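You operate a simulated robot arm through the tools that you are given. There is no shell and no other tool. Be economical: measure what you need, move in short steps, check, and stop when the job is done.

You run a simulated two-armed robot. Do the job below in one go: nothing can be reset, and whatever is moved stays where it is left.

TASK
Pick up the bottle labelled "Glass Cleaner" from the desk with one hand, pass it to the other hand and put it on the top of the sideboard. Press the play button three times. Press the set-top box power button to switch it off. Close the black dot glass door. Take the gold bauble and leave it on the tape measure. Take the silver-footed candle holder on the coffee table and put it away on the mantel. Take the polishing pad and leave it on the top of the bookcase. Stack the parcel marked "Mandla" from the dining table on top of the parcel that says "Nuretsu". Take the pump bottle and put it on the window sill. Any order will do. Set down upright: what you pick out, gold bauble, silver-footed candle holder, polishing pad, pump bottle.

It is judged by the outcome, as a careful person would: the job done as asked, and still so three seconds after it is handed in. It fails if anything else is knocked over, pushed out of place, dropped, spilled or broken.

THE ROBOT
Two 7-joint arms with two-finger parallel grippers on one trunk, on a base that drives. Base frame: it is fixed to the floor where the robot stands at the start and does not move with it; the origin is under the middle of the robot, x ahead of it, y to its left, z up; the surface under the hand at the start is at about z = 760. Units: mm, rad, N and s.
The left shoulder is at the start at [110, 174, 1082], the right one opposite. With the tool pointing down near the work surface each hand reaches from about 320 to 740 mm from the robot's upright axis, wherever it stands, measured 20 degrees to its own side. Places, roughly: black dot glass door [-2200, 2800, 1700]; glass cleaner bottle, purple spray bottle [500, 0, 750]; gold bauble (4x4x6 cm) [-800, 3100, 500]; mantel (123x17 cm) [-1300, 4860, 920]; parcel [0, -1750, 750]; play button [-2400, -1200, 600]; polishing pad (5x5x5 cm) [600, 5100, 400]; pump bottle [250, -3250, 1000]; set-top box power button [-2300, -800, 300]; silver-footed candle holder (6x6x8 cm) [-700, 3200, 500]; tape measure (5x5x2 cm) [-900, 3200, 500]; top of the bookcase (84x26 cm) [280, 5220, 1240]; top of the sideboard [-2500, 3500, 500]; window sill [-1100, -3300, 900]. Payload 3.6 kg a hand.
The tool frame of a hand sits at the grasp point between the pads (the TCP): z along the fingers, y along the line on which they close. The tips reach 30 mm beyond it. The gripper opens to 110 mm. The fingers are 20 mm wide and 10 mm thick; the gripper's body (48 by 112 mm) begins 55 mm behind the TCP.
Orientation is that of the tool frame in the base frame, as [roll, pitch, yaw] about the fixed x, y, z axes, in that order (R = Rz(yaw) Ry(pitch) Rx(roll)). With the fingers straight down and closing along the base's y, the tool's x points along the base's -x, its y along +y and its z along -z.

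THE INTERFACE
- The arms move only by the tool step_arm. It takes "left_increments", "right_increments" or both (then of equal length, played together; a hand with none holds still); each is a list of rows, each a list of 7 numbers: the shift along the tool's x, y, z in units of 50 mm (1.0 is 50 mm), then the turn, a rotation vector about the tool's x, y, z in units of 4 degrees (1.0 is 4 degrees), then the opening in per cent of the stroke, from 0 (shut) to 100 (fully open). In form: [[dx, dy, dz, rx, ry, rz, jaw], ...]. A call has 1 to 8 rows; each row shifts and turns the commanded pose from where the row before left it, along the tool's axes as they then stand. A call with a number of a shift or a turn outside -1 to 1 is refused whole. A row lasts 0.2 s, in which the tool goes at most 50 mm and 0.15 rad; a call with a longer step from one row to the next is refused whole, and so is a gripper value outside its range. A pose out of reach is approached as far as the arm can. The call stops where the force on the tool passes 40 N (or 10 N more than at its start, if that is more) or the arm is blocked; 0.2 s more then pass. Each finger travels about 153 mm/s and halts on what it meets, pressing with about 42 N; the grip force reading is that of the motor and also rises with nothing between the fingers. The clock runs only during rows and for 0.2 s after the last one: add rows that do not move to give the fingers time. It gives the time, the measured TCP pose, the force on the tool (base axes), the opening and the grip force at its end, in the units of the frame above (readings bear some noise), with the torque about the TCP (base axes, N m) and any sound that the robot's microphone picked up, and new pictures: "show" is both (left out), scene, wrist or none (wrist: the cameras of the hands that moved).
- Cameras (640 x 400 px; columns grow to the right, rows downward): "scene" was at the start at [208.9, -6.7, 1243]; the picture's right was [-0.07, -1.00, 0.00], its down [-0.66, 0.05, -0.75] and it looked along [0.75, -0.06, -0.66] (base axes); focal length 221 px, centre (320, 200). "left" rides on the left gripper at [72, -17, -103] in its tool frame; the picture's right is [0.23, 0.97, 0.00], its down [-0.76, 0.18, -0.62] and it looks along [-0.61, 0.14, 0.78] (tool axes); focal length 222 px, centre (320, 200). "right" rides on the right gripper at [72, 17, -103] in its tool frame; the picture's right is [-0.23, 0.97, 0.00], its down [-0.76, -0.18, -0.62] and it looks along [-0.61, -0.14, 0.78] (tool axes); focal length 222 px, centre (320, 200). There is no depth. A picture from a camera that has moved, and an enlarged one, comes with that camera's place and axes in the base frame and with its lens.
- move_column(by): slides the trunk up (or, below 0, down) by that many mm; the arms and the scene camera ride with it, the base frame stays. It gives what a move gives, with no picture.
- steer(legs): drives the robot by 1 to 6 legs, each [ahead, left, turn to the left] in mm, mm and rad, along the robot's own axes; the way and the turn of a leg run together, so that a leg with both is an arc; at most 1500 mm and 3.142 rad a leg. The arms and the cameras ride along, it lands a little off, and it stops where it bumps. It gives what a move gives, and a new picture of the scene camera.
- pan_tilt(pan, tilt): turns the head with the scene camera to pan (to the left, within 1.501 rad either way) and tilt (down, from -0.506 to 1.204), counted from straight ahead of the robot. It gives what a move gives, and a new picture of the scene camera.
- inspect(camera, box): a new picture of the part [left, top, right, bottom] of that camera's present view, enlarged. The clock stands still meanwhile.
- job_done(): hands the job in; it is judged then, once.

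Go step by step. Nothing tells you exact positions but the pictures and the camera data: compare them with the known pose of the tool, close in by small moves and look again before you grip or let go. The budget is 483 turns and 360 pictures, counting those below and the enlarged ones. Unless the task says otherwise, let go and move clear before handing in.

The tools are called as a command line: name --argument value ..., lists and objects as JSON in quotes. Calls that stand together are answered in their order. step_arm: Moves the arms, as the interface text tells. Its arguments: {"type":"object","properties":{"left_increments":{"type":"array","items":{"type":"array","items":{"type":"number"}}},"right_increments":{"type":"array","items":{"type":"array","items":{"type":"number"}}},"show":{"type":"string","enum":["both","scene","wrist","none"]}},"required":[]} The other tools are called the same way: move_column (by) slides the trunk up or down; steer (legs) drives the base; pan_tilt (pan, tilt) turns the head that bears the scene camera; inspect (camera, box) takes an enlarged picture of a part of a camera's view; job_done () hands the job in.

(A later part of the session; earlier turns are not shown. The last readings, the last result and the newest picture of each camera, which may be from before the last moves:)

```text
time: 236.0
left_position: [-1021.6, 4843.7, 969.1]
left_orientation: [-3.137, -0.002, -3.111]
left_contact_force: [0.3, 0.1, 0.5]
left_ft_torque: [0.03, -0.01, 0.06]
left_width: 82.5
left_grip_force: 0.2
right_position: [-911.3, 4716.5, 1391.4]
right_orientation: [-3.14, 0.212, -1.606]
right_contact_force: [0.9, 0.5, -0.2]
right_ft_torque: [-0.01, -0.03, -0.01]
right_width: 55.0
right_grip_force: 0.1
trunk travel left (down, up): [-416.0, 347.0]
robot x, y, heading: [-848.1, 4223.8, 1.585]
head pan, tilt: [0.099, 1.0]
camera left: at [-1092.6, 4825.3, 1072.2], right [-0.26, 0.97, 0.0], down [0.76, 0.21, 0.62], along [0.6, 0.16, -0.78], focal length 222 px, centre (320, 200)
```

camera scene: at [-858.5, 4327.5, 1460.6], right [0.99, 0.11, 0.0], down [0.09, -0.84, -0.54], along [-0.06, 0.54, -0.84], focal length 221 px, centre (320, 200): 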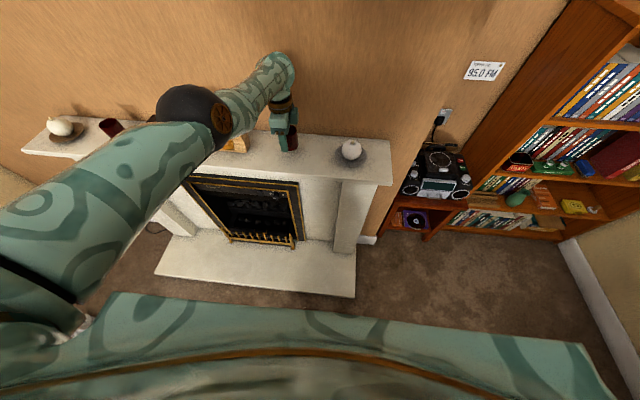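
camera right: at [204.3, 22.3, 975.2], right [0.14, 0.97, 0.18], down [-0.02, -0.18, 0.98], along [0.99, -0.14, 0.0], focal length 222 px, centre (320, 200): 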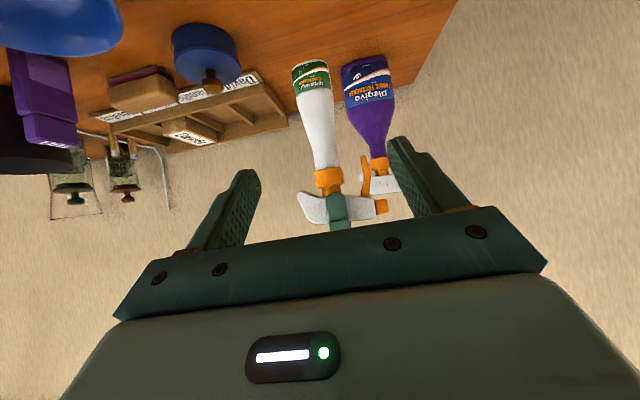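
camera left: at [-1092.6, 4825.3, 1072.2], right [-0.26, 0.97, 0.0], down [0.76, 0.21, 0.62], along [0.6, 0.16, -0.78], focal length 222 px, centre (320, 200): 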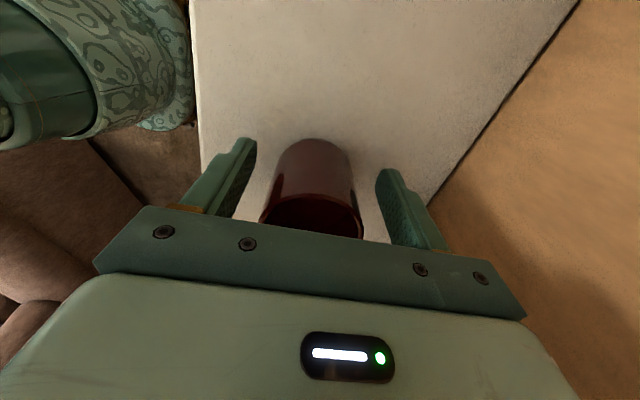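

Released and standing. Raise the trunk straight up and look.

move_column --by 150

steer --legs '[[-350, 0, 0]]'

pan_tilt --pan 0.3 --tilt 0.8

```text
time: 237.7
left_position: [-1019.7, 4841.6, 1149.0]
left_orientation: [3.097, 0.0, -3.109]
left_contact_force: [0.0, -0.4, 0.0]
left_ft_torque: [0.05, -0.01, 0.0]
left_width: 82.6
left_grip_force: 0.1
right_position: [-910.7, 4715.3, 1541.9]
right_orientation: [-3.14, 0.212, -1.605]
right_contact_force: [0.3, 0.1, -0.5]
right_ft_torque: [0.0, -0.01, 0.03]
right_width: 54.8
right_grip_force: 0.2
trunk travel left (down, up): [-566.0, 197.0]
robot x, y, heading: [-849.2, 4225.4, 1.579]
head pan, tilt: [0.099, 1.0]
```

```text
time: 239.9
left_position: [-1013.1, 4502.8, 1150.9]
left_orientation: [3.096, -0.001, -3.117]
left_contact_force: [0.1, -0.6, 0.5]
left_ft_torque: [0.01, -0.03, 0.04]
left_width: 82.5
left_grip_force: 0.0
right_position: [-904.1, 4376.7, 1541.3]
right_orientation: [-3.14, 0.213, -1.614]
right_contact_force: [-0.2, 0.4, -0.9]
right_ft_torque: [0.01, -0.02, -0.01]
right_width: 55.0
right_grip_force: 0.0
trunk travel left (down, up): [-566.0, 197.0]
robot x, y, heading: [-848.5, 3879.8, 1.572]
head pan, tilt: [0.099, 1.0]
camera scene: at [-854.8, 3968.9, 1593.3], right [0.99, 0.1, 0.0], down [0.09, -0.84, -0.54], along [-0.06, 0.54, -0.84], focal length 221 px, centre (320, 200)
```

scene: 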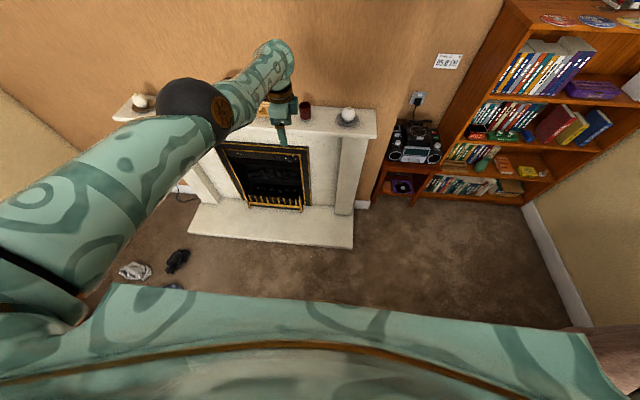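

```text
time: 240.7
left_position: [-1014.6, 4502.6, 1150.6]
left_orientation: [3.093, 0.001, -3.117]
left_contact_force: [-1.0, -0.4, -0.2]
left_ft_torque: [0.03, 0.02, 0.02]
left_width: 82.2
left_grip_force: 0.1
right_position: [-904.4, 4375.8, 1543.3]
right_orientation: [-3.141, 0.213, -1.612]
right_contact_force: [-0.5, -0.7, -0.2]
right_ft_torque: [0.0, 0.0, -0.05]
right_width: 55.2
right_grip_force: 0.1
trunk travel left (down, up): [-566.0, 197.0]
robot x, y, heading: [-850.7, 3885.9, 1.575]
head pan, tilt: [0.3, 0.799]
camera scene: at [-871.7, 3975.6, 1608.4], right [0.95, 0.3, 0.0], down [0.21, -0.68, -0.7], along [-0.21, 0.66, -0.72], focal length 221 px, centre (320, 200)
```

scene: 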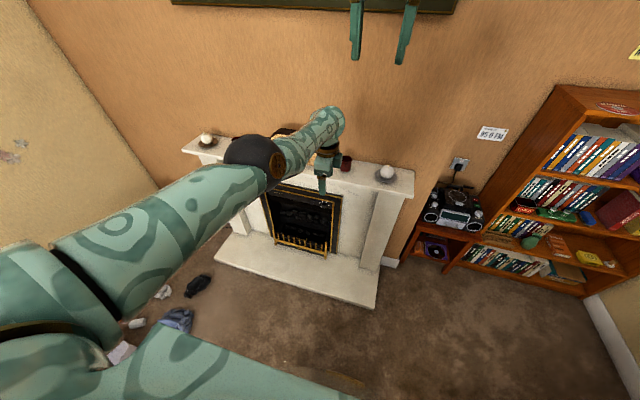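

inspect --camera "scene" --box '[315, 140, 405, 200]'

pan_tilt --pan -0.6 --tilt 0.75

```text
6.67 times, centred on (360, 170) of scene
camera zoom: at [-871.7, 3975.6, 1608.4], right [0.95, 0.3, 0.0], down [0.21, -0.68, -0.7], along [-0.21, 0.66, -0.72], focal length 1475 px, centre (53, 400)
```

zoom: 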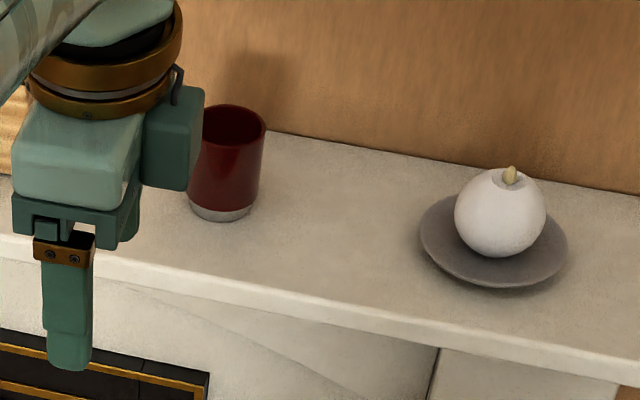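

```text
time: 241.9
left_position: [-1014.0, 4503.8, 1150.5]
left_orientation: [3.093, 0.0, -3.118]
left_contact_force: [-1.4, -0.1, -0.5]
left_ft_torque: [-0.01, 0.01, -0.01]
left_width: 82.4
left_grip_force: 0.1
right_position: [-904.1, 4376.5, 1543.1]
right_orientation: [-3.14, 0.212, -1.613]
right_contact_force: [0.2, -0.3, -0.4]
right_ft_torque: [0.03, -0.02, -0.04]
right_width: 55.1
right_grip_force: 0.1
trunk travel left (down, up): [-566.0, 197.0]
robot x, y, heading: [-845.5, 3884.8, 1.575]
head pan, tilt: [-0.6, 0.75]
camera scene: at [-801.1, 3968.0, 1612.4], right [0.83, -0.56, 0.0], down [-0.38, -0.56, -0.73], along [0.41, 0.6, -0.68], focal length 221 px, centre (320, 200)
```

scene: 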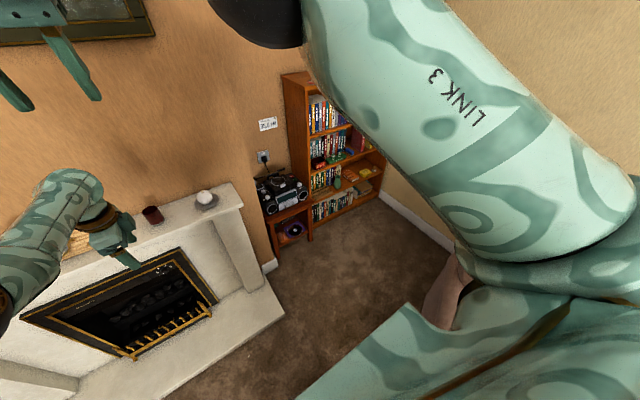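

The silver foot is visible, good. Next is the polishing pad by the bookcase; I lower the trunk and look for a way between hearth and armchair.

move_column --by -360

pan_tilt --pan -1.1 --tilt 0.7

pan_tilt --pan -0.3 --tilt 0.6

```text
time: 245.4
left_position: [-1013.7, 4501.1, 658.8]
left_orientation: [-2.961, -0.005, -3.119]
left_contact_force: [0.3, -0.2, -0.1]
left_ft_torque: [-0.03, 0.01, -0.01]
left_width: 82.3
left_grip_force: 0.2
right_position: [-904.2, 4376.0, 1182.3]
right_orientation: [-3.14, 0.212, -1.613]
right_contact_force: [-0.4, -0.3, 0.5]
right_ft_torque: [0.04, 0.01, 0.0]
right_width: 55.1
right_grip_force: 0.2
trunk travel left (down, up): [-206.0, 557.0]
robot x, y, heading: [-843.3, 3885.2, 1.578]
head pan, tilt: [-0.6, 0.75]
```

```text
time: 246.3
left_position: [-1013.8, 4499.2, 658.8]
left_orientation: [-2.958, -0.004, -3.12]
left_contact_force: [-0.1, -0.3, 0.7]
left_ft_torque: [-0.03, 0.0, 0.01]
left_width: 82.5
left_grip_force: 0.1
right_position: [-903.2, 4376.3, 1181.2]
right_orientation: [-3.141, 0.213, -1.611]
right_contact_force: [-1.2, 0.6, 0.1]
right_ft_torque: [-0.02, 0.02, 0.0]
right_width: 55.2
right_grip_force: 0.0
trunk travel left (down, up): [-206.0, 557.0]
robot x, y, heading: [-846.1, 3884.2, 1.578]
head pan, tilt: [-1.1, 0.7]
camera scene: at [-772.5, 4046.0, 1251.3], right [0.46, -0.89, 0.0], down [-0.57, -0.3, -0.76], along [0.68, 0.35, -0.64], focal length 221 px, centre (320, 200)
```

scene: 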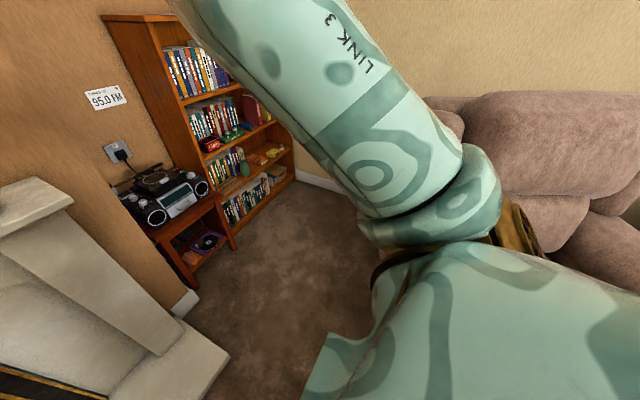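

```text
time: 247.4
left_position: [-1013.2, 4501.7, 658.3]
left_orientation: [-2.959, -0.006, -3.118]
left_contact_force: [-0.1, 0.0, -0.1]
left_ft_torque: [-0.01, 0.01, -0.02]
left_width: 82.6
left_grip_force: 0.0
right_position: [-904.0, 4375.9, 1182.2]
right_orientation: [-3.141, 0.214, -1.612]
right_contact_force: [0.7, 1.1, -0.5]
right_ft_torque: [0.0, -0.02, 0.01]
right_width: 54.9
right_grip_force: 0.0
trunk travel left (down, up): [-206.0, 557.0]
robot x, y, heading: [-842.0, 3882.4, 1.569]
head pan, tilt: [-0.3, 0.6]
camera scene: at [-822.1, 4091.6, 1259.9], right [0.96, -0.29, 0.0], down [-0.17, -0.54, -0.82], along [0.24, 0.79, -0.57], focal length 221 px, centre (320, 200)
```

scene: 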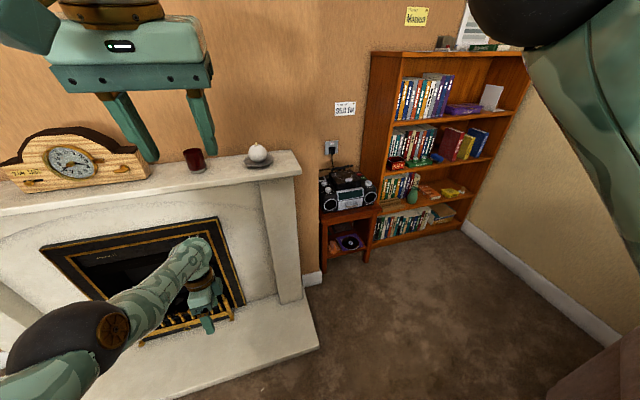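

I lift and retract the left hand to clear the radio stand, then drive round the hearth corner toward the bookcase.

move_column --by 200

step_arm --left_increments '[[0, 0, -0.8, 0, 0, 0, 60], [0, 0, -0.8, 0, 0, 0, 60], [0, -0.6, -0.6, 0, 0, 0, 60], [0, -0.6, -0.6, 0, 0, 0, 60], [0, -0.6, -0.6, 0, 0, 0, 60], [0, -0.6, -0.6, 0, 0, 0, 60], [0, 0, -0.6, 0, 0, 0, 60]]' --show "none"

steer --legs '[[218, -192, 0], [250, -230, 0], [100, -570, 0]]'

```text
time: 249.6
left_position: [-1012.8, 4506.0, 955.0]
left_orientation: [-3.13, -0.003, -3.118]
left_contact_force: [-0.4, -0.3, 0.1]
left_ft_torque: [0.02, 0.04, 0.01]
left_width: 82.4
left_grip_force: 0.1
right_position: [-904.3, 4376.5, 1382.1]
right_orientation: [-3.14, 0.213, -1.613]
right_contact_force: [-0.9, 0.5, 0.0]
right_ft_torque: [-0.01, 0.03, -0.02]
right_width: 55.1
right_grip_force: 0.1
trunk travel left (down, up): [-406.0, 357.0]
robot x, y, heading: [-847.0, 3885.8, 1.576]
head pan, tilt: [-0.3, 0.6]
```

```text
time: 251.2
left_position: [-995.8, 4515.7, 1184.1]
left_orientation: [-3.131, -0.001, -3.117]
left_contact_force: [0.4, -0.8, -0.6]
left_ft_torque: [0.0, 0.01, -0.01]
left_width: 66.0
left_grip_force: 0.0
left hand out of reach, approached as far as the arm can: row 1, 2, 3, 4, 5, 6, 7
right_position: [-903.2, 4376.6, 1382.3]
right_orientation: [-3.138, 0.213, -1.613]
right_contact_force: [-0.3, -0.4, 0.3]
right_ft_torque: [0.02, -0.01, 0.0]
right_width: 54.9
right_grip_force: 0.1
trunk travel left (down, up): [-406.0, 357.0]
robot x, y, heading: [-847.7, 3883.8, 1.578]
head pan, tilt: [-0.3, 0.6]
```

```text
time: 254.5
left_position: [-670.2, 4889.1, 1185.1]
left_orientation: [-3.12, -0.018, -3.129]
left_contact_force: [-2.7, -15.8, 2.4]
left_ft_torque: [1.74, -0.37, -0.22]
left_width: 66.0
left_grip_force: 0.0
right_position: [-573.3, 4754.6, 1382.1]
right_orientation: [-3.14, 0.215, -1.611]
right_contact_force: [0.1, 0.6, 0.3]
right_ft_torque: [0.02, -0.03, 0.01]
right_width: 54.8
right_grip_force: 0.0
trunk travel left (down, up): [-406.0, 357.0]
robot x, y, heading: [-513.0, 4261.2, 1.579]
head pan, tilt: [-0.3, 0.6]
stopped in leg 2: the force on the tool passed its limit at 250 N (the readings are from after the stop); the commanded pose is now the measured one
camera scene: at [-490.5, 4386.8, 1464.7], right [0.96, -0.29, 0.0], down [-0.16, -0.54, -0.83], along [0.24, 0.79, -0.56], focal length 221 px, centre (320, 200)
```

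scene: 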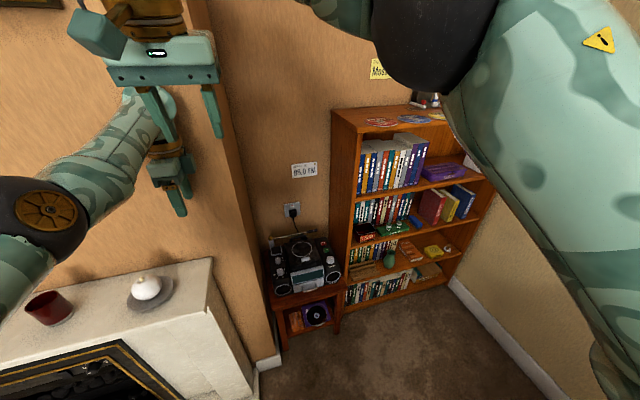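

The left hand touched the chimney breast. I back off, go east first, and then north.

steer --legs '[[-60, 0, 0], [20, -350, 0], [80, -330, 0]]'

pan_tilt --pan 0.0 --tilt 0.75

```text
time: 258.6
left_position: [-94.6, 4929.3, 1184.3]
left_orientation: [-3.117, -0.021, 3.02]
left_contact_force: [0.8, 0.5, 0.2]
left_ft_torque: [0.01, 0.08, 0.01]
left_width: 66.2
left_grip_force: 0.0
right_position: [-16.2, 4780.4, 1382.3]
right_orientation: [3.139, 0.213, -1.744]
right_contact_force: [0.7, 0.0, -0.3]
right_ft_torque: [-0.01, 0.06, -0.03]
right_width: 55.1
right_grip_force: 0.0
trunk travel left (down, up): [-406.0, 357.0]
robot x, y, heading: [-29.1, 4284.6, 1.447]
head pan, tilt: [-0.3, 0.6]
stopped in leg 3: the robot was blocked; the commanded pose is now the measured one
camera scene: at [17.6, 4407.6, 1464.2], right [0.91, -0.41, 0.0], down [-0.23, -0.52, -0.82], along [0.34, 0.75, -0.57], focal length 221 px, centre (320, 200)
```

scene: 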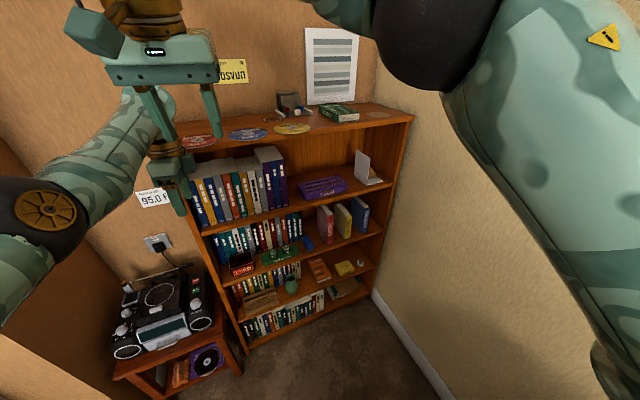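

```text
time: 259.4
left_position: [-98.7, 4929.0, 1185.4]
left_orientation: [-3.119, -0.017, 3.021]
left_contact_force: [-1.2, 0.0, 0.1]
left_ft_torque: [0.0, 0.01, 0.04]
left_width: 66.0
left_grip_force: 0.0
right_position: [-21.4, 4779.8, 1383.0]
right_orientation: [-3.138, 0.212, -1.742]
right_contact_force: [0.5, -0.1, -0.1]
right_ft_torque: [0.01, 0.0, -0.01]
right_width: 54.9
right_grip_force: 0.1
trunk travel left (down, up): [-406.0, 357.0]
robot x, y, heading: [-25.9, 4284.2, 1.451]
head pan, tilt: [0.0, 0.75]
camera scene: at [-12.7, 4408.7, 1451.5], right [0.99, -0.12, 0.0], down [-0.08, -0.68, -0.73], along [0.09, 0.73, -0.68], focal length 221 px, centre (320, 200)
```

scene: 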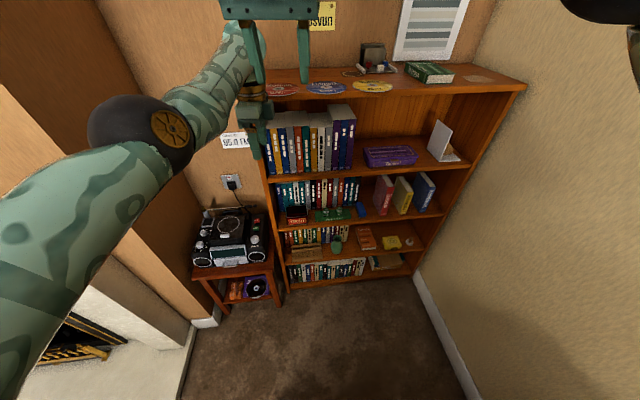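

The small round item on the second-lowest shelf at (≈580,5100) fits the polishing pad. I enlarge it.

inspect --camera "scene" --box '[330, 210, 450, 285]'

inspect --camera "scene" --box '[250, 30, 540, 110]'

```text
5.33 times, centred on (390, 248) of scene
camera zoom: at [-12.7, 4408.7, 1451.5], right [0.99, -0.12, 0.0], down [-0.08, -0.68, -0.73], along [0.09, 0.73, -0.68], focal length 1180 px, centre (-53, -53)
```

zoom: 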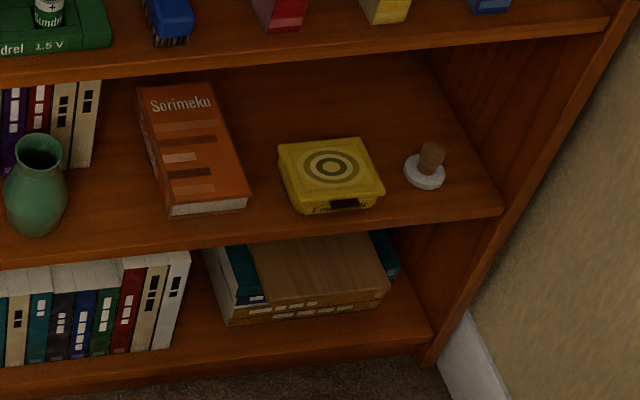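

```text
2.21 times, centred on (395, 70) of scene
camera zoom: at [-12.7, 4408.7, 1451.5], right [0.99, -0.12, 0.0], down [-0.08, -0.68, -0.73], along [0.09, 0.73, -0.68], focal length 488 px, centre (154, 487)
```

zoom: 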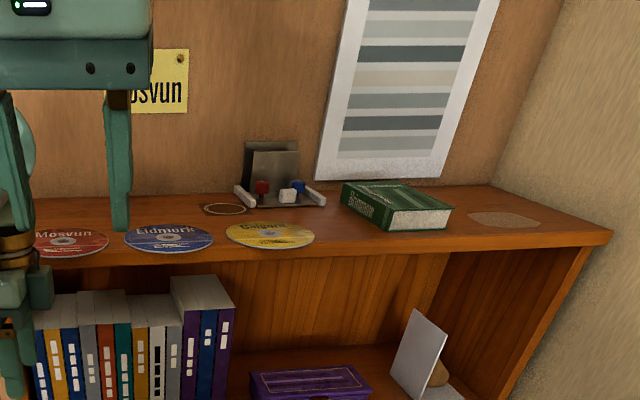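

The pad is the white disc with a brown knob on the shelf, near (580,5105). First I retract the left hand, then move east along the bookcase.

step_arm --left_increments '[[0, -0.3, 0.6, 0, 0, 0, 60], [0, -0.6, 0.5, 0, 0, 0, 60], [0, -0.7, 0.3, 0, 0, 0, 60], [0, -0.7, 0.3, 0, 0, 0, 60], [0, -0.7, 0.3, 0, 0, 0, 60], [0, -0.7, 0.3, 0, 0, 0, 60], [0, -0.7, 0.3, 0, 0, 0, 60]]' --show "none"

steer --legs '[[150, 0, 0.12], [0, -300, 0]]'

```text
time: 261.0
left_position: [-134.9, 4814.8, 1007.4]
left_orientation: [-3.141, -0.026, 3.033]
left_contact_force: [-0.4, -0.1, 1.0]
left_ft_torque: [-0.01, 0.0, -0.01]
left_width: 65.9
left_grip_force: 0.1
left hand out of reach, approached as far as the arm can: row 2, 3, 4, 5, 6, 7
right_position: [-21.2, 4780.0, 1382.2]
right_orientation: [-3.14, 0.212, -1.742]
right_contact_force: [-0.1, -0.3, 0.3]
right_ft_torque: [0.02, -0.01, 0.0]
right_width: 55.0
right_grip_force: 0.1
trunk travel left (down, up): [-406.0, 357.0]
robot x, y, heading: [-29.2, 4285.3, 1.444]
head pan, tilt: [0.0, 0.75]
```

```text
time: 264.0
left_position: [113.7, 4943.1, 1001.1]
left_orientation: [-3.129, -0.035, -3.129]
left_contact_force: [0.0, -1.0, -0.2]
left_ft_torque: [-0.01, 0.01, -0.01]
left_width: 66.2
left_grip_force: 0.1
right_position: [232.6, 4927.0, 1381.3]
right_orientation: [-3.14, 0.213, -1.62]
right_contact_force: [0.8, 0.0, -0.2]
right_ft_torque: [-0.02, 0.0, 0.02]
right_width: 55.1
right_grip_force: 0.0
trunk travel left (down, up): [-406.0, 357.0]
robot x, y, heading: [286.0, 4433.3, 1.564]
head pan, tilt: [0.0, 0.75]
camera scene: at [286.2, 4558.6, 1451.5], right [1.0, 0.0, 0.0], down [0.0, -0.68, -0.73], along [0.0, 0.73, -0.68], focal length 221 px, centre (320, 200)
```

scene: 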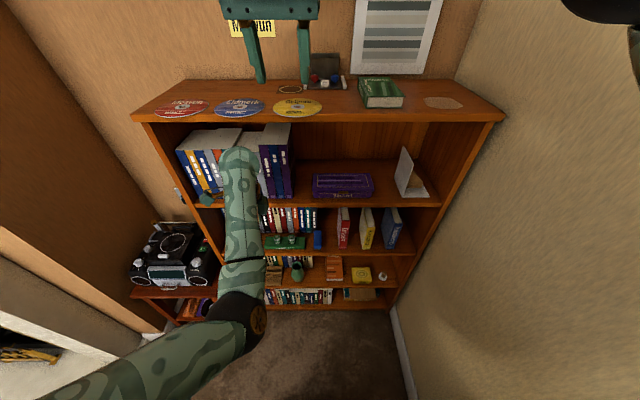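

I lower the trunk fully, then tilt the right hand forward to 30° below horizontal for the shelf.

move_column --by -400

step_arm --right_increments '[[0, 0, 0, 0, -1, 0, 40], [0, 0, 0, 0, -1, 0, 40], [0, 0, 0, 0, -1, 0, 40], [0, 0, 0, 0, -1, 0, 40], [0, 0, 0, 0, -1, 0, 40], [0, 0, 0, 0, -1, 0, 40]]' --show "none"

step_arm --right_increments '[[0, 0, 0, 0, -1, 0, 40], [0, 0, 0, 0, -1, 0, 40], [0, 0, 0, 0, -1, 0, 40], [0, 0, 0, 0, -1, 0, 40], [0, 0, 0, 0, -1, 0, 40], [0, 0, 0, 0, -1, 0, 40]]' --show "both"

```text
time: 267.9
left_position: [103.8, 4923.5, 423.6]
left_orientation: [-2.684, -0.056, -3.141]
left_contact_force: [-0.3, 0.5, -0.3]
left_ft_torque: [-0.03, -0.03, 0.01]
left_width: 65.9
left_grip_force: 0.0
right_position: [233.1, 4926.4, 982.9]
right_orientation: [-3.141, 0.212, -1.622]
right_contact_force: [-0.1, -0.3, 0.4]
right_ft_torque: [0.0, 0.02, 0.05]
right_width: 54.8
right_grip_force: 0.1
trunk travel left (down, up): [-6.0, 757.0]
robot x, y, heading: [284.7, 4431.9, 1.569]
head pan, tilt: [0.0, 0.75]
```

```text
time: 269.3
left_position: [104.2, 4924.3, 422.3]
left_orientation: [-2.685, -0.056, -3.141]
left_contact_force: [0.4, 0.4, 0.5]
left_ft_torque: [0.01, 0.0, 0.01]
left_width: 65.8
left_grip_force: 0.1
right_position: [233.0, 4927.1, 981.8]
right_orientation: [-3.14, 0.632, -1.621]
right_contact_force: [-0.4, 0.1, -0.2]
right_ft_torque: [0.03, 0.02, 0.01]
right_width: 43.6
right_grip_force: 0.0
trunk travel left (down, up): [-6.0, 757.0]
robot x, y, heading: [282.1, 4436.1, 1.571]
head pan, tilt: [0.0, 0.75]
```

```text
time: 270.7
left_position: [104.6, 4923.1, 422.2]
left_orientation: [-2.685, -0.055, 3.141]
left_contact_force: [0.0, -0.9, 0.7]
left_ft_torque: [-0.02, -0.02, 0.0]
left_width: 66.0
left_grip_force: 0.0
right_position: [235.0, 4937.5, 990.6]
right_orientation: [3.065, 1.044, -1.732]
right_contact_force: [0.2, 0.3, 0.0]
right_ft_torque: [-0.01, -0.01, 0.02]
right_width: 44.3
right_grip_force: 0.0
trunk travel left (down, up): [-6.0, 757.0]
robot x, y, heading: [284.4, 4433.9, 1.567]
head pan, tilt: [0.0, 0.75]
camera scene: at [282.0, 4730.2, 998.4], right [1.0, 0.07, 0.0], down [0.07, -0.95, -0.31], along [-0.02, 0.31, -0.95], focal length 221 px, centre (320, 200)
camera right: at [205.5, 4814.6, 980.6], right [-0.95, 0.21, 0.23], down [0.2, -0.18, 0.96], along [0.24, 0.96, 0.13], focal length 222 px, centre (320, 200)
```

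scene: 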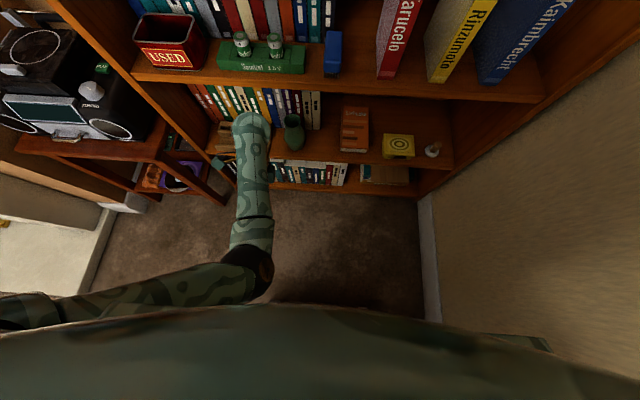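
right: 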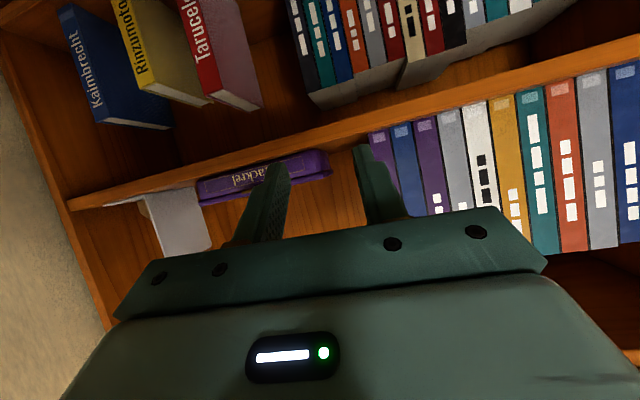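

I bring the right hand down in front of the shelf in two moves, staying in front of the bookcase face.

step_arm --right_increments '[[0.55, -0.57, 0.49, 0, 0, 0, 40], [0.55, -0.57, 0.49, 0, 0, 0, 40], [0.55, -0.57, 0.49, 0, 0, 0, 40], [0.55, -0.57, 0.49, 0, 0, 0, 40], [0.55, -0.57, 0.49, 0, 0, 0, 40], [0.55, -0.57, 0.49, 0, 0, 0, 40], [0.55, -0.57, 0.49, 0, 0, 0, 40]]' --show "wrist"

```text
time: 272.3
left_position: [103.2, 4924.4, 422.0]
left_orientation: [-2.685, -0.055, -3.141]
left_contact_force: [-0.4, 0.2, -0.3]
left_ft_torque: [-0.01, 0.01, -0.02]
left_width: 65.8
left_grip_force: 0.0
right_position: [406.1, 4994.8, 742.5]
right_orientation: [-3.129, 1.046, -1.619]
right_contact_force: [0.9, -0.1, 0.0]
right_ft_torque: [0.04, 0.07, 0.04]
right_width: 44.1
right_grip_force: 0.0
right hand out of reach, approached as far as the arm can: row 5, 6, 7
trunk travel left (down, up): [-6.0, 757.0]
robot x, y, heading: [288.0, 4434.4, 1.568]
head pan, tilt: [0.0, 0.75]
camera right: at [381.9, 4869.5, 729.7], right [-0.97, 0.17, 0.19], down [0.16, -0.17, 0.97], along [0.2, 0.97, 0.13], focal length 222 px, centre (320, 200)
```

right: 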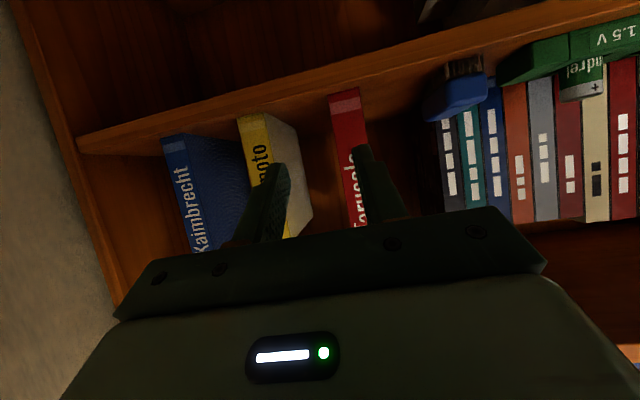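

I back the base 60 mm for arm room and continue downward.

steer --legs '[[-60, 0, 0]]'

step_arm --right_increments '[[0.59, -0.555, 0.357, 0, 0, 0, 40], [0.59, -0.555, 0.357, 0, 0, 0, 40], [0.59, -0.555, 0.357, 0, 0, 0, 40], [0.59, -0.555, 0.357, 0, 0, 0, 40], [0.59, -0.555, 0.357, 0, 0, 0, 40], [0.59, -0.555, 0.357, 0, 0, 0, 40], [0.59, -0.555, 0.357, 0, 0, 0, 40]]' --show "both"

```text
time: 273.2
left_position: [104.1, 4863.6, 422.5]
left_orientation: [-2.685, -0.056, 3.139]
left_contact_force: [0.6, -0.9, -0.1]
left_ft_torque: [-0.02, 0.0, 0.02]
left_width: 65.8
left_grip_force: 0.0
right_position: [405.1, 4933.0, 741.7]
right_orientation: [-3.128, 1.045, -1.619]
right_contact_force: [0.2, 0.4, -0.5]
right_ft_torque: [0.04, -0.03, -0.01]
right_width: 43.9
right_grip_force: 0.2
trunk travel left (down, up): [-6.0, 757.0]
robot x, y, heading: [287.9, 4371.4, 1.564]
head pan, tilt: [0.0, 0.75]
camera scene: at [286.2, 4700.5, 1033.0], right [1.0, 0.0, 0.0], down [0.0, -0.68, -0.73], along [0.0, 0.73, -0.68], focal length 221 px, centre (320, 200)
```

scene: 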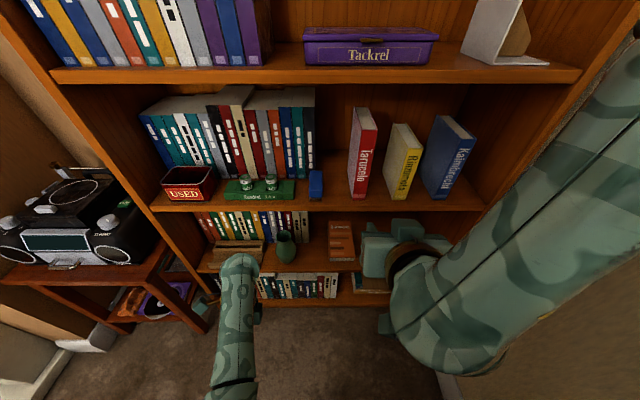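

```text
time: 274.8
left_position: [103.3, 4865.3, 423.1]
left_orientation: [-2.686, -0.059, -3.14]
left_contact_force: [-0.8, 0.6, 0.0]
left_ft_torque: [-0.03, -0.03, 0.01]
left_width: 66.0
left_grip_force: 0.1
right_position: [391.5, 4896.3, 681.6]
right_orientation: [-3.126, 1.042, -1.621]
right_contact_force: [-0.7, -0.2, 0.2]
right_ft_torque: [-0.04, 0.0, 0.01]
right_width: 43.9
right_grip_force: 0.1
right hand out of reach, approached as far as the arm can: row 1, 2, 3, 4, 5, 6, 7
trunk travel left (down, up): [-6.0, 757.0]
robot x, y, heading: [287.4, 4373.5, 1.564]
head pan, tilt: [0.0, 0.75]
camera scene: at [286.1, 4700.8, 1032.9], right [1.0, 0.0, 0.0], down [0.0, -0.68, -0.73], along [0.0, 0.73, -0.68], focal length 221 px, centre (320, 200)
camera right: at [366.1, 4770.5, 669.7], right [-0.97, 0.18, 0.19], down [0.16, -0.16, 0.97], along [0.2, 0.97, 0.13], focal length 222 px, centre (320, 200)
```

scene: 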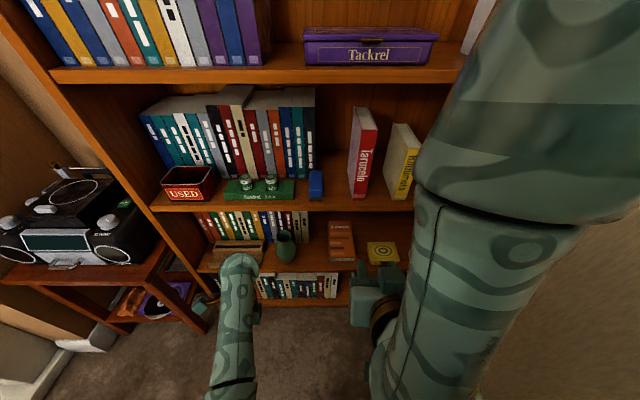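
right: 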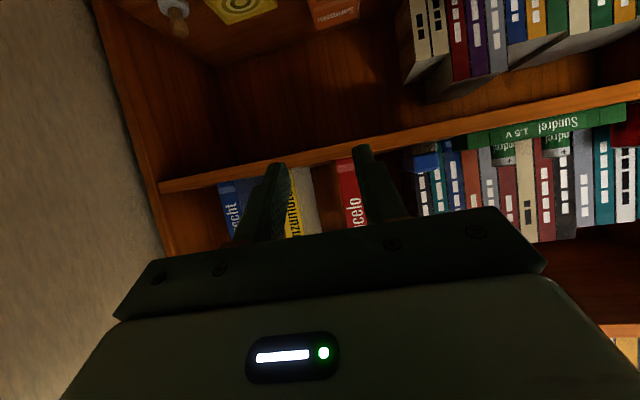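

The arm is folded too tightly. I raise the trunk 100 mm (shoulders go back) and then reach out.

move_column --by 100

step_arm --right_increments '[[0, -0.6, 0.6, 0, 0, 0, 40], [0.3, -0.6, 0.5, 0, 0, 0, 40], [0.5, -0.6, 0.3, 0, 0, 0, 40], [0.6, -0.6, 0.3, 0, 0, 0, 40], [0.6, -0.6, 0.3, 0, 0, 0, 40], [0.6, -0.6, 0.3, 0, 0, 0, 40], [0.6, -0.4, 0.3, 0, 0, 0, 40]]' --show "both"

```text
time: 276.2
left_position: [104.0, 4865.5, 522.2]
left_orientation: [-2.682, -0.054, -3.141]
left_contact_force: [0.3, 0.0, 0.2]
left_ft_torque: [0.0, -0.03, -0.02]
left_width: 65.9
left_grip_force: 0.0
right_position: [389.3, 4873.0, 835.1]
right_orientation: [3.139, 1.192, -1.635]
right_contact_force: [-0.2, 0.0, -0.6]
right_ft_torque: [-0.02, 0.0, 0.0]
right_width: 44.1
right_grip_force: 0.0
trunk travel left (down, up): [-106.0, 657.0]
robot x, y, heading: [289.1, 4376.9, 1.566]
head pan, tilt: [0.0, 0.75]
```

```text
time: 277.8
left_position: [102.5, 4863.5, 523.3]
left_orientation: [-2.686, -0.054, 3.14]
left_contact_force: [-0.5, 0.7, -0.7]
left_ft_torque: [-0.01, 0.0, 0.02]
left_width: 66.1
left_grip_force: 0.1
right_position: [385.7, 4876.0, 824.5]
right_orientation: [-3.137, 1.188, -1.639]
right_contact_force: [0.8, -0.8, -0.5]
right_ft_torque: [-0.03, 0.0, -0.02]
right_width: 43.9
right_grip_force: 0.0
right hand out of reach, approached as far as the arm can: row 1, 2, 3, 4, 5, 6, 7
trunk travel left (down, up): [-106.0, 657.0]
robot x, y, heading: [285.1, 4369.1, 1.563]
head pan, tilt: [0.0, 0.75]
camera scene: at [285.8, 4637.3, 1141.1], right [1.0, 0.0, 0.0], down [0.0, -0.68, -0.73], along [0.0, 0.73, -0.68], focal length 221 px, centre (320, 200)
camera right: at [360.2, 4754.7, 794.9], right [-0.97, 0.15, 0.21], down [0.16, -0.3, 0.94], along [0.21, 0.94, 0.27], focal length 222 px, centre (320, 200)
```

scene: 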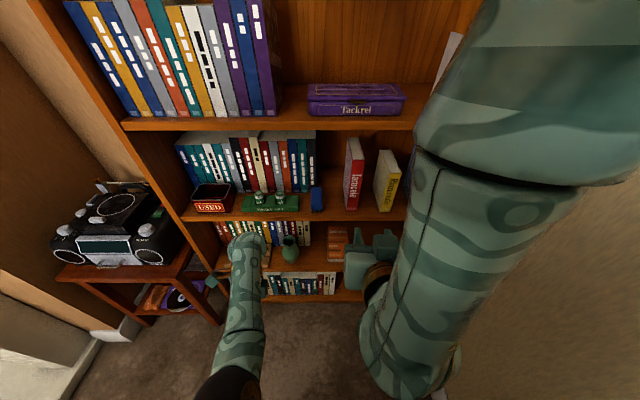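
right: 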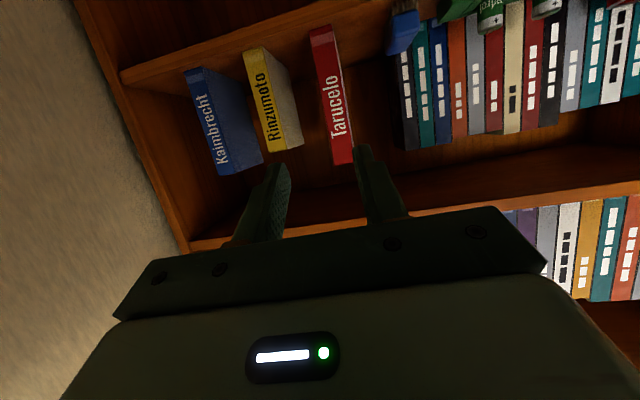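

The arm is at a joint limit in this posture. I tilt the hand back toward down, to free it, then reposition.

step_arm --right_increments '[[0, 0, 0, 0, 1, 0, 40], [0, 0, 0, 0, 1, 0, 40], [0, 0, 0, 0, 1, 0, 40], [0, 0, 0, 0, 1, 0, 40], [0, 0, 0, 0, 1, 0, 40], [0, 0, 0, 0, 1, 0, 40], [0, 0, 0, 0, 1, 0, 40], [0, 0, 0, 0, 1, 0, 40]]' --show "none"

step_arm --right_increments '[[0, -0.5, 0.5, 0, 1, 0, 40], [0, -0.5, 0.5, 0, 1, 0, 40], [0.0, -0.5, 0.5, 0, 1, 0, 40], [0.0, -0.5, 0.5, 0, 0, 0, 40], [0.0, -0.5, 0.5, 0, 0, 0, 40]]' --show "scene"

```text
time: 279.6
left_position: [104.4, 4862.6, 523.0]
left_orientation: [-2.684, -0.056, 3.14]
left_contact_force: [-1.3, -0.3, 0.3]
left_ft_torque: [-0.02, -0.01, -0.03]
left_width: 65.9
left_grip_force: 0.0
right_position: [385.0, 4877.5, 824.0]
right_orientation: [3.14, 0.634, -1.635]
right_contact_force: [0.4, -1.1, -0.3]
right_ft_torque: [-0.02, -0.04, -0.01]
right_width: 44.2
right_grip_force: 0.1
trunk travel left (down, up): [-106.0, 657.0]
robot x, y, heading: [288.3, 4371.1, 1.569]
head pan, tilt: [0.0, 0.75]
```

```text
time: 281.0
left_position: [75.7, 4869.0, 520.9]
left_orientation: [-2.686, -0.05, -3.11]
left_contact_force: [-0.1, 0.2, 0.2]
left_ft_torque: [0.0, -0.01, -0.01]
left_width: 65.9
left_grip_force: 0.2
right_position: [483.1, 4948.3, 716.4]
right_orientation: [-3.132, 0.427, -1.596]
right_contact_force: [0.8, -0.2, -0.1]
right_ft_torque: [0.0, 0.01, 0.0]
right_width: 44.2
right_grip_force: 0.2
trunk travel left (down, up): [-106.0, 657.0]
robot x, y, heading: [273.8, 4384.7, 1.598]
head pan, tilt: [0.0, 0.75]
stopped in row 5 (right hand): the arm was blocked; the commanded pose is now the measured one
camera scene: at [261.1, 4647.4, 1141.0], right [1.0, 0.03, 0.01], down [0.02, -0.68, -0.73], along [-0.01, 0.73, -0.68], focal length 221 px, centre (320, 200)
```

scene: 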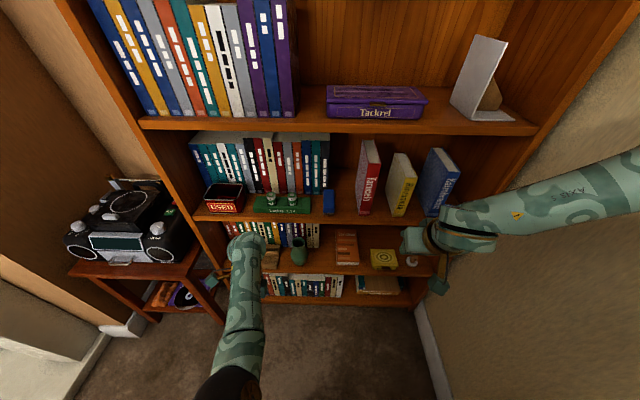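

The right elbow is meeting the east wall here. I level and raise the left hand, then shift the base west and turn a bit right so the elbow has room.

step_arm --left_increments '[[0, -0.2, -0.4, -0.93, 0, 0, 60], [0, -0.3, -0.4, -0.93, 0, 0, 60], [0, -0.3, -0.4, -0.93, 0, 0, 60], [0, -0.3, -0.4, -0.93, 0, 0, 60], [0, -0.3, -0.4, -0.93, 0, 0, 60], [0, -0.3, -0.4, -0.93, 0, 0, 60], [0, -0.3, -0.4, -0.93, 0, 0, 60]]' --right_increments '[[0, 0.5, -0.3, 0, 0, 0, 40], [0, 0.5, -0.3, 0, 0, 0, 40], [0, 0.5, 0, 0, 0, 0, 40], [0, 0.5, 0, 0, 0, 0, 40], [0, 0, 0, 0, 0, 0, 40], [0, 0, 0, 0, 0, 0, 40], [0, 0, 0, 0, 0, 0, 40]]' --show "scene"

```text
time: 282.1
left_position: [65.2, 4916.4, 647.6]
left_orientation: [-3.133, -0.079, -3.087]
left_contact_force: [1.0, 0.1, 0.7]
left_ft_torque: [0.01, 0.05, -0.02]
left_width: 65.8
left_grip_force: 0.1
left hand out of reach, approached as far as the arm can: row 2, 3, 4, 5
right_position: [392.7, 4939.7, 740.6]
right_orientation: [-3.14, 0.423, -1.606]
right_contact_force: [0.6, 0.4, 1.0]
right_ft_torque: [-0.02, -0.03, 0.0]
right_width: 43.9
right_grip_force: 0.2
trunk travel left (down, up): [-106.0, 657.0]
robot x, y, heading: [278.4, 4384.7, 1.588]
head pan, tilt: [0.0, 0.75]
stopped in row 5 (left hand): the arm was blocked; the commanded pose is now the measured one
camera scene: at [270.5, 4648.3, 1141.0], right [1.0, 0.02, 0.0], down [0.02, -0.68, -0.73], along [-0.02, 0.73, -0.68], focal length 221 px, centre (320, 200)
```

scene: 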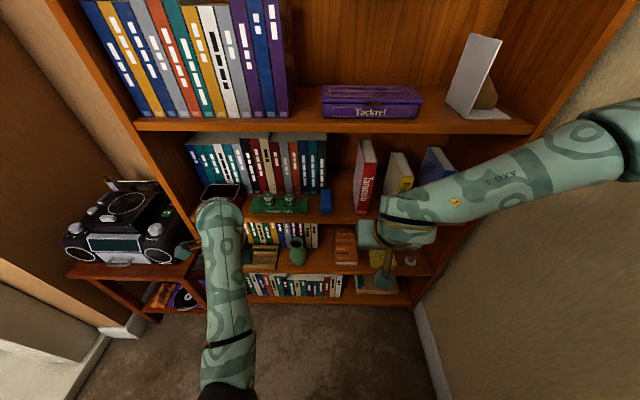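

I raise the trunk to free both arms, then shift the base west and turn it slightly right.

move_column --by 200

steer --legs '[[0, 130, -0.2], [50, 0, 0]]'

pan_tilt --pan -0.2 --tilt 0.75

```text
time: 284.2
left_position: [66.6, 4915.8, 846.5]
left_orientation: [-3.131, -0.076, -3.086]
left_contact_force: [-0.5, 0.3, -0.3]
left_ft_torque: [-0.02, -0.02, 0.01]
left_width: 66.2
left_grip_force: 0.0
right_position: [391.9, 4941.4, 939.9]
right_orientation: [3.141, 0.424, -1.606]
right_contact_force: [-0.1, -0.3, -0.1]
right_ft_torque: [0.01, 0.0, 0.03]
right_width: 44.0
right_grip_force: 0.0
trunk travel left (down, up): [-306.0, 457.0]
robot x, y, heading: [276.9, 4382.6, 1.59]
head pan, tilt: [0.0, 0.75]
```

```text
time: 286.0
left_position: [55.8, 5007.2, 845.7]
left_orientation: [-3.129, -0.074, 2.999]
left_contact_force: [-0.1, 0.2, -0.5]
left_ft_torque: [-0.09, 0.0, 0.0]
left_width: 66.0
left_grip_force: 0.1
right_position: [379.1, 4967.5, 939.5]
right_orientation: [-3.14, 0.424, -1.804]
right_contact_force: [0.7, 0.4, -0.1]
right_ft_torque: [-0.02, 0.02, 0.03]
right_width: 44.0
right_grip_force: 0.0
trunk travel left (down, up): [-306.0, 457.0]
robot x, y, heading: [158.0, 4447.3, 1.394]
head pan, tilt: [0.0, 0.75]
camera scene: at [183.5, 4602.0, 1349.7], right [0.98, -0.17, 0.0], down [-0.12, -0.67, -0.73], along [0.13, 0.72, -0.68], focal length 221 px, centre (320, 200)
```

scene: 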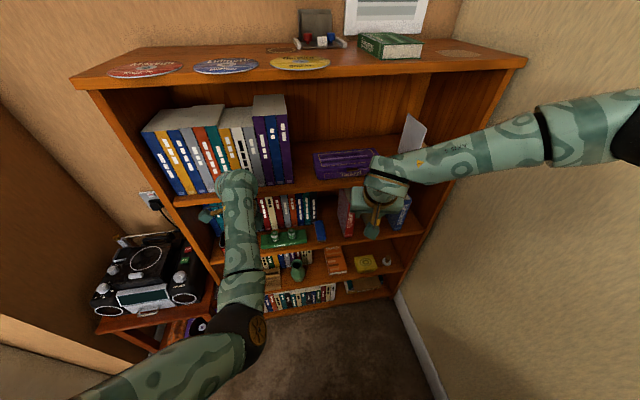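

```text
time: 286.8
left_position: [54.3, 5006.0, 848.9]
left_orientation: [-3.133, -0.073, 2.999]
left_contact_force: [-0.8, 0.0, 0.7]
left_ft_torque: [0.0, 0.02, -0.01]
left_width: 65.8
left_grip_force: 0.1
right_position: [378.7, 4966.0, 942.1]
right_orientation: [-3.141, 0.426, -1.802]
right_contact_force: [0.1, -0.6, -0.6]
right_ft_torque: [0.01, 0.03, -0.02]
right_width: 44.1
right_grip_force: 0.1
trunk travel left (down, up): [-306.0, 457.0]
robot x, y, heading: [155.8, 4442.7, 1.393]
head pan, tilt: [-0.201, 0.75]
camera scene: at [198.8, 4594.5, 1350.2], right [0.93, -0.37, 0.0], down [-0.25, -0.63, -0.73], along [0.27, 0.68, -0.68], focal length 221 px, centre (320, 200)
```

scene: 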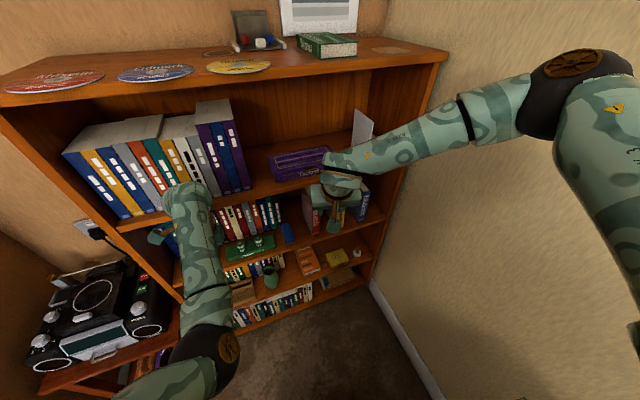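

Left hand is near the shelf face, so I retract it before lowering the trunk again.

step_arm --left_increments '[[0, -0.6, 0, 0, 0, 0, 60], [0, -0.6, 0, 0, 0, 0, 60], [0, -0.6, 0, 0, 0, 0, 60], [0, -0.6, 0, 0, 0, 0, 60]]' --show "none"

move_column --by -200

step_arm --right_increments '[[0, -0.5, 0, 0, 0, 0, 40], [0, -0.5, 0, 0, 0, 0, 40], [0, -0.5, 0, 0, 0, 0, 40], [0, -0.5, 0.3, 0, 0, 0, 40], [0, -0.5, 0.3, 0, 0, 0, 40], [0, -0.5, 0.3, 0, 0, 0, 40]]' --show "both"

```text
time: 287.5
left_position: [37.2, 4999.0, 933.3]
left_orientation: [2.951, -0.084, 3.039]
left_contact_force: [0.3, -0.7, -0.9]
left_ft_torque: [0.0, -0.02, 0.0]
left_width: 66.2
left_grip_force: 0.0
right_position: [378.4, 4966.0, 940.8]
right_orientation: [-3.14, 0.425, -1.803]
right_contact_force: [0.4, 0.1, 0.5]
right_ft_torque: [0.0, 0.01, -0.01]
right_width: 44.1
right_grip_force: 0.0
trunk travel left (down, up): [-306.0, 457.0]
robot x, y, heading: [157.9, 4442.9, 1.395]
head pan, tilt: [-0.201, 0.75]
stopped in row 3 (left hand): the arm was blocked; the commanded pose is now the measured one
```

```text
time: 289.7
left_position: [33.8, 5007.6, 662.5]
left_orientation: [3.114, -0.106, 3.025]
left_contact_force: [0.4, -0.1, -0.6]
left_ft_torque: [0.06, -0.03, 0.02]
left_width: 65.9
left_grip_force: 0.0
right_position: [377.5, 4966.6, 741.7]
right_orientation: [3.141, 0.427, -1.803]
right_contact_force: [-0.4, 0.3, -0.1]
right_ft_torque: [-0.01, -0.01, 0.01]
right_width: 43.9
right_grip_force: 0.2
trunk travel left (down, up): [-106.0, 657.0]
robot x, y, heading: [157.8, 4443.4, 1.397]
head pan, tilt: [-0.201, 0.75]
```

```text
time: 291.1
left_position: [15.8, 5012.2, 663.5]
left_orientation: [3.113, -0.094, 3.042]
left_contact_force: [-0.8, 0.2, 0.4]
left_ft_torque: [-0.02, 0.06, 0.0]
left_width: 66.1
left_grip_force: 0.0
right_position: [510.9, 4963.0, 706.9]
right_orientation: [-3.126, 0.431, -1.78]
right_contact_force: [-0.2, -0.3, 0.2]
right_ft_torque: [0.04, 0.0, 0.0]
right_width: 44.0
right_grip_force: 0.0
trunk travel left (down, up): [-106.0, 657.0]
robot x, y, heading: [152.9, 4451.2, 1.41]
head pan, tilt: [-0.201, 0.75]
camera scene: at [196.6, 4703.8, 1142.9], right [0.94, -0.35, 0.01], down [-0.23, -0.64, -0.73], along [0.27, 0.68, -0.68], focal length 221 px, centre (320, 200)
camera right: at [470.5, 4860.2, 769.7], right [-0.91, 0.41, 0.08], down [0.25, 0.39, 0.89], along [0.33, 0.83, -0.45], focal length 222 px, centre (320, 200)
```

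scene: 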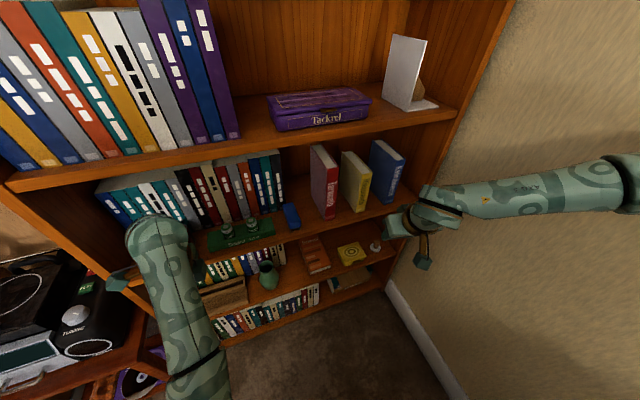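
right: 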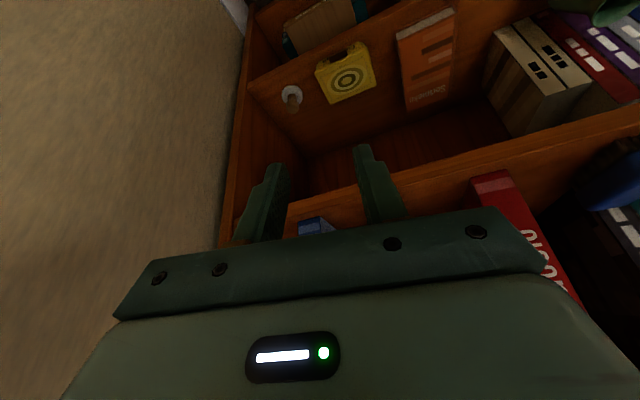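

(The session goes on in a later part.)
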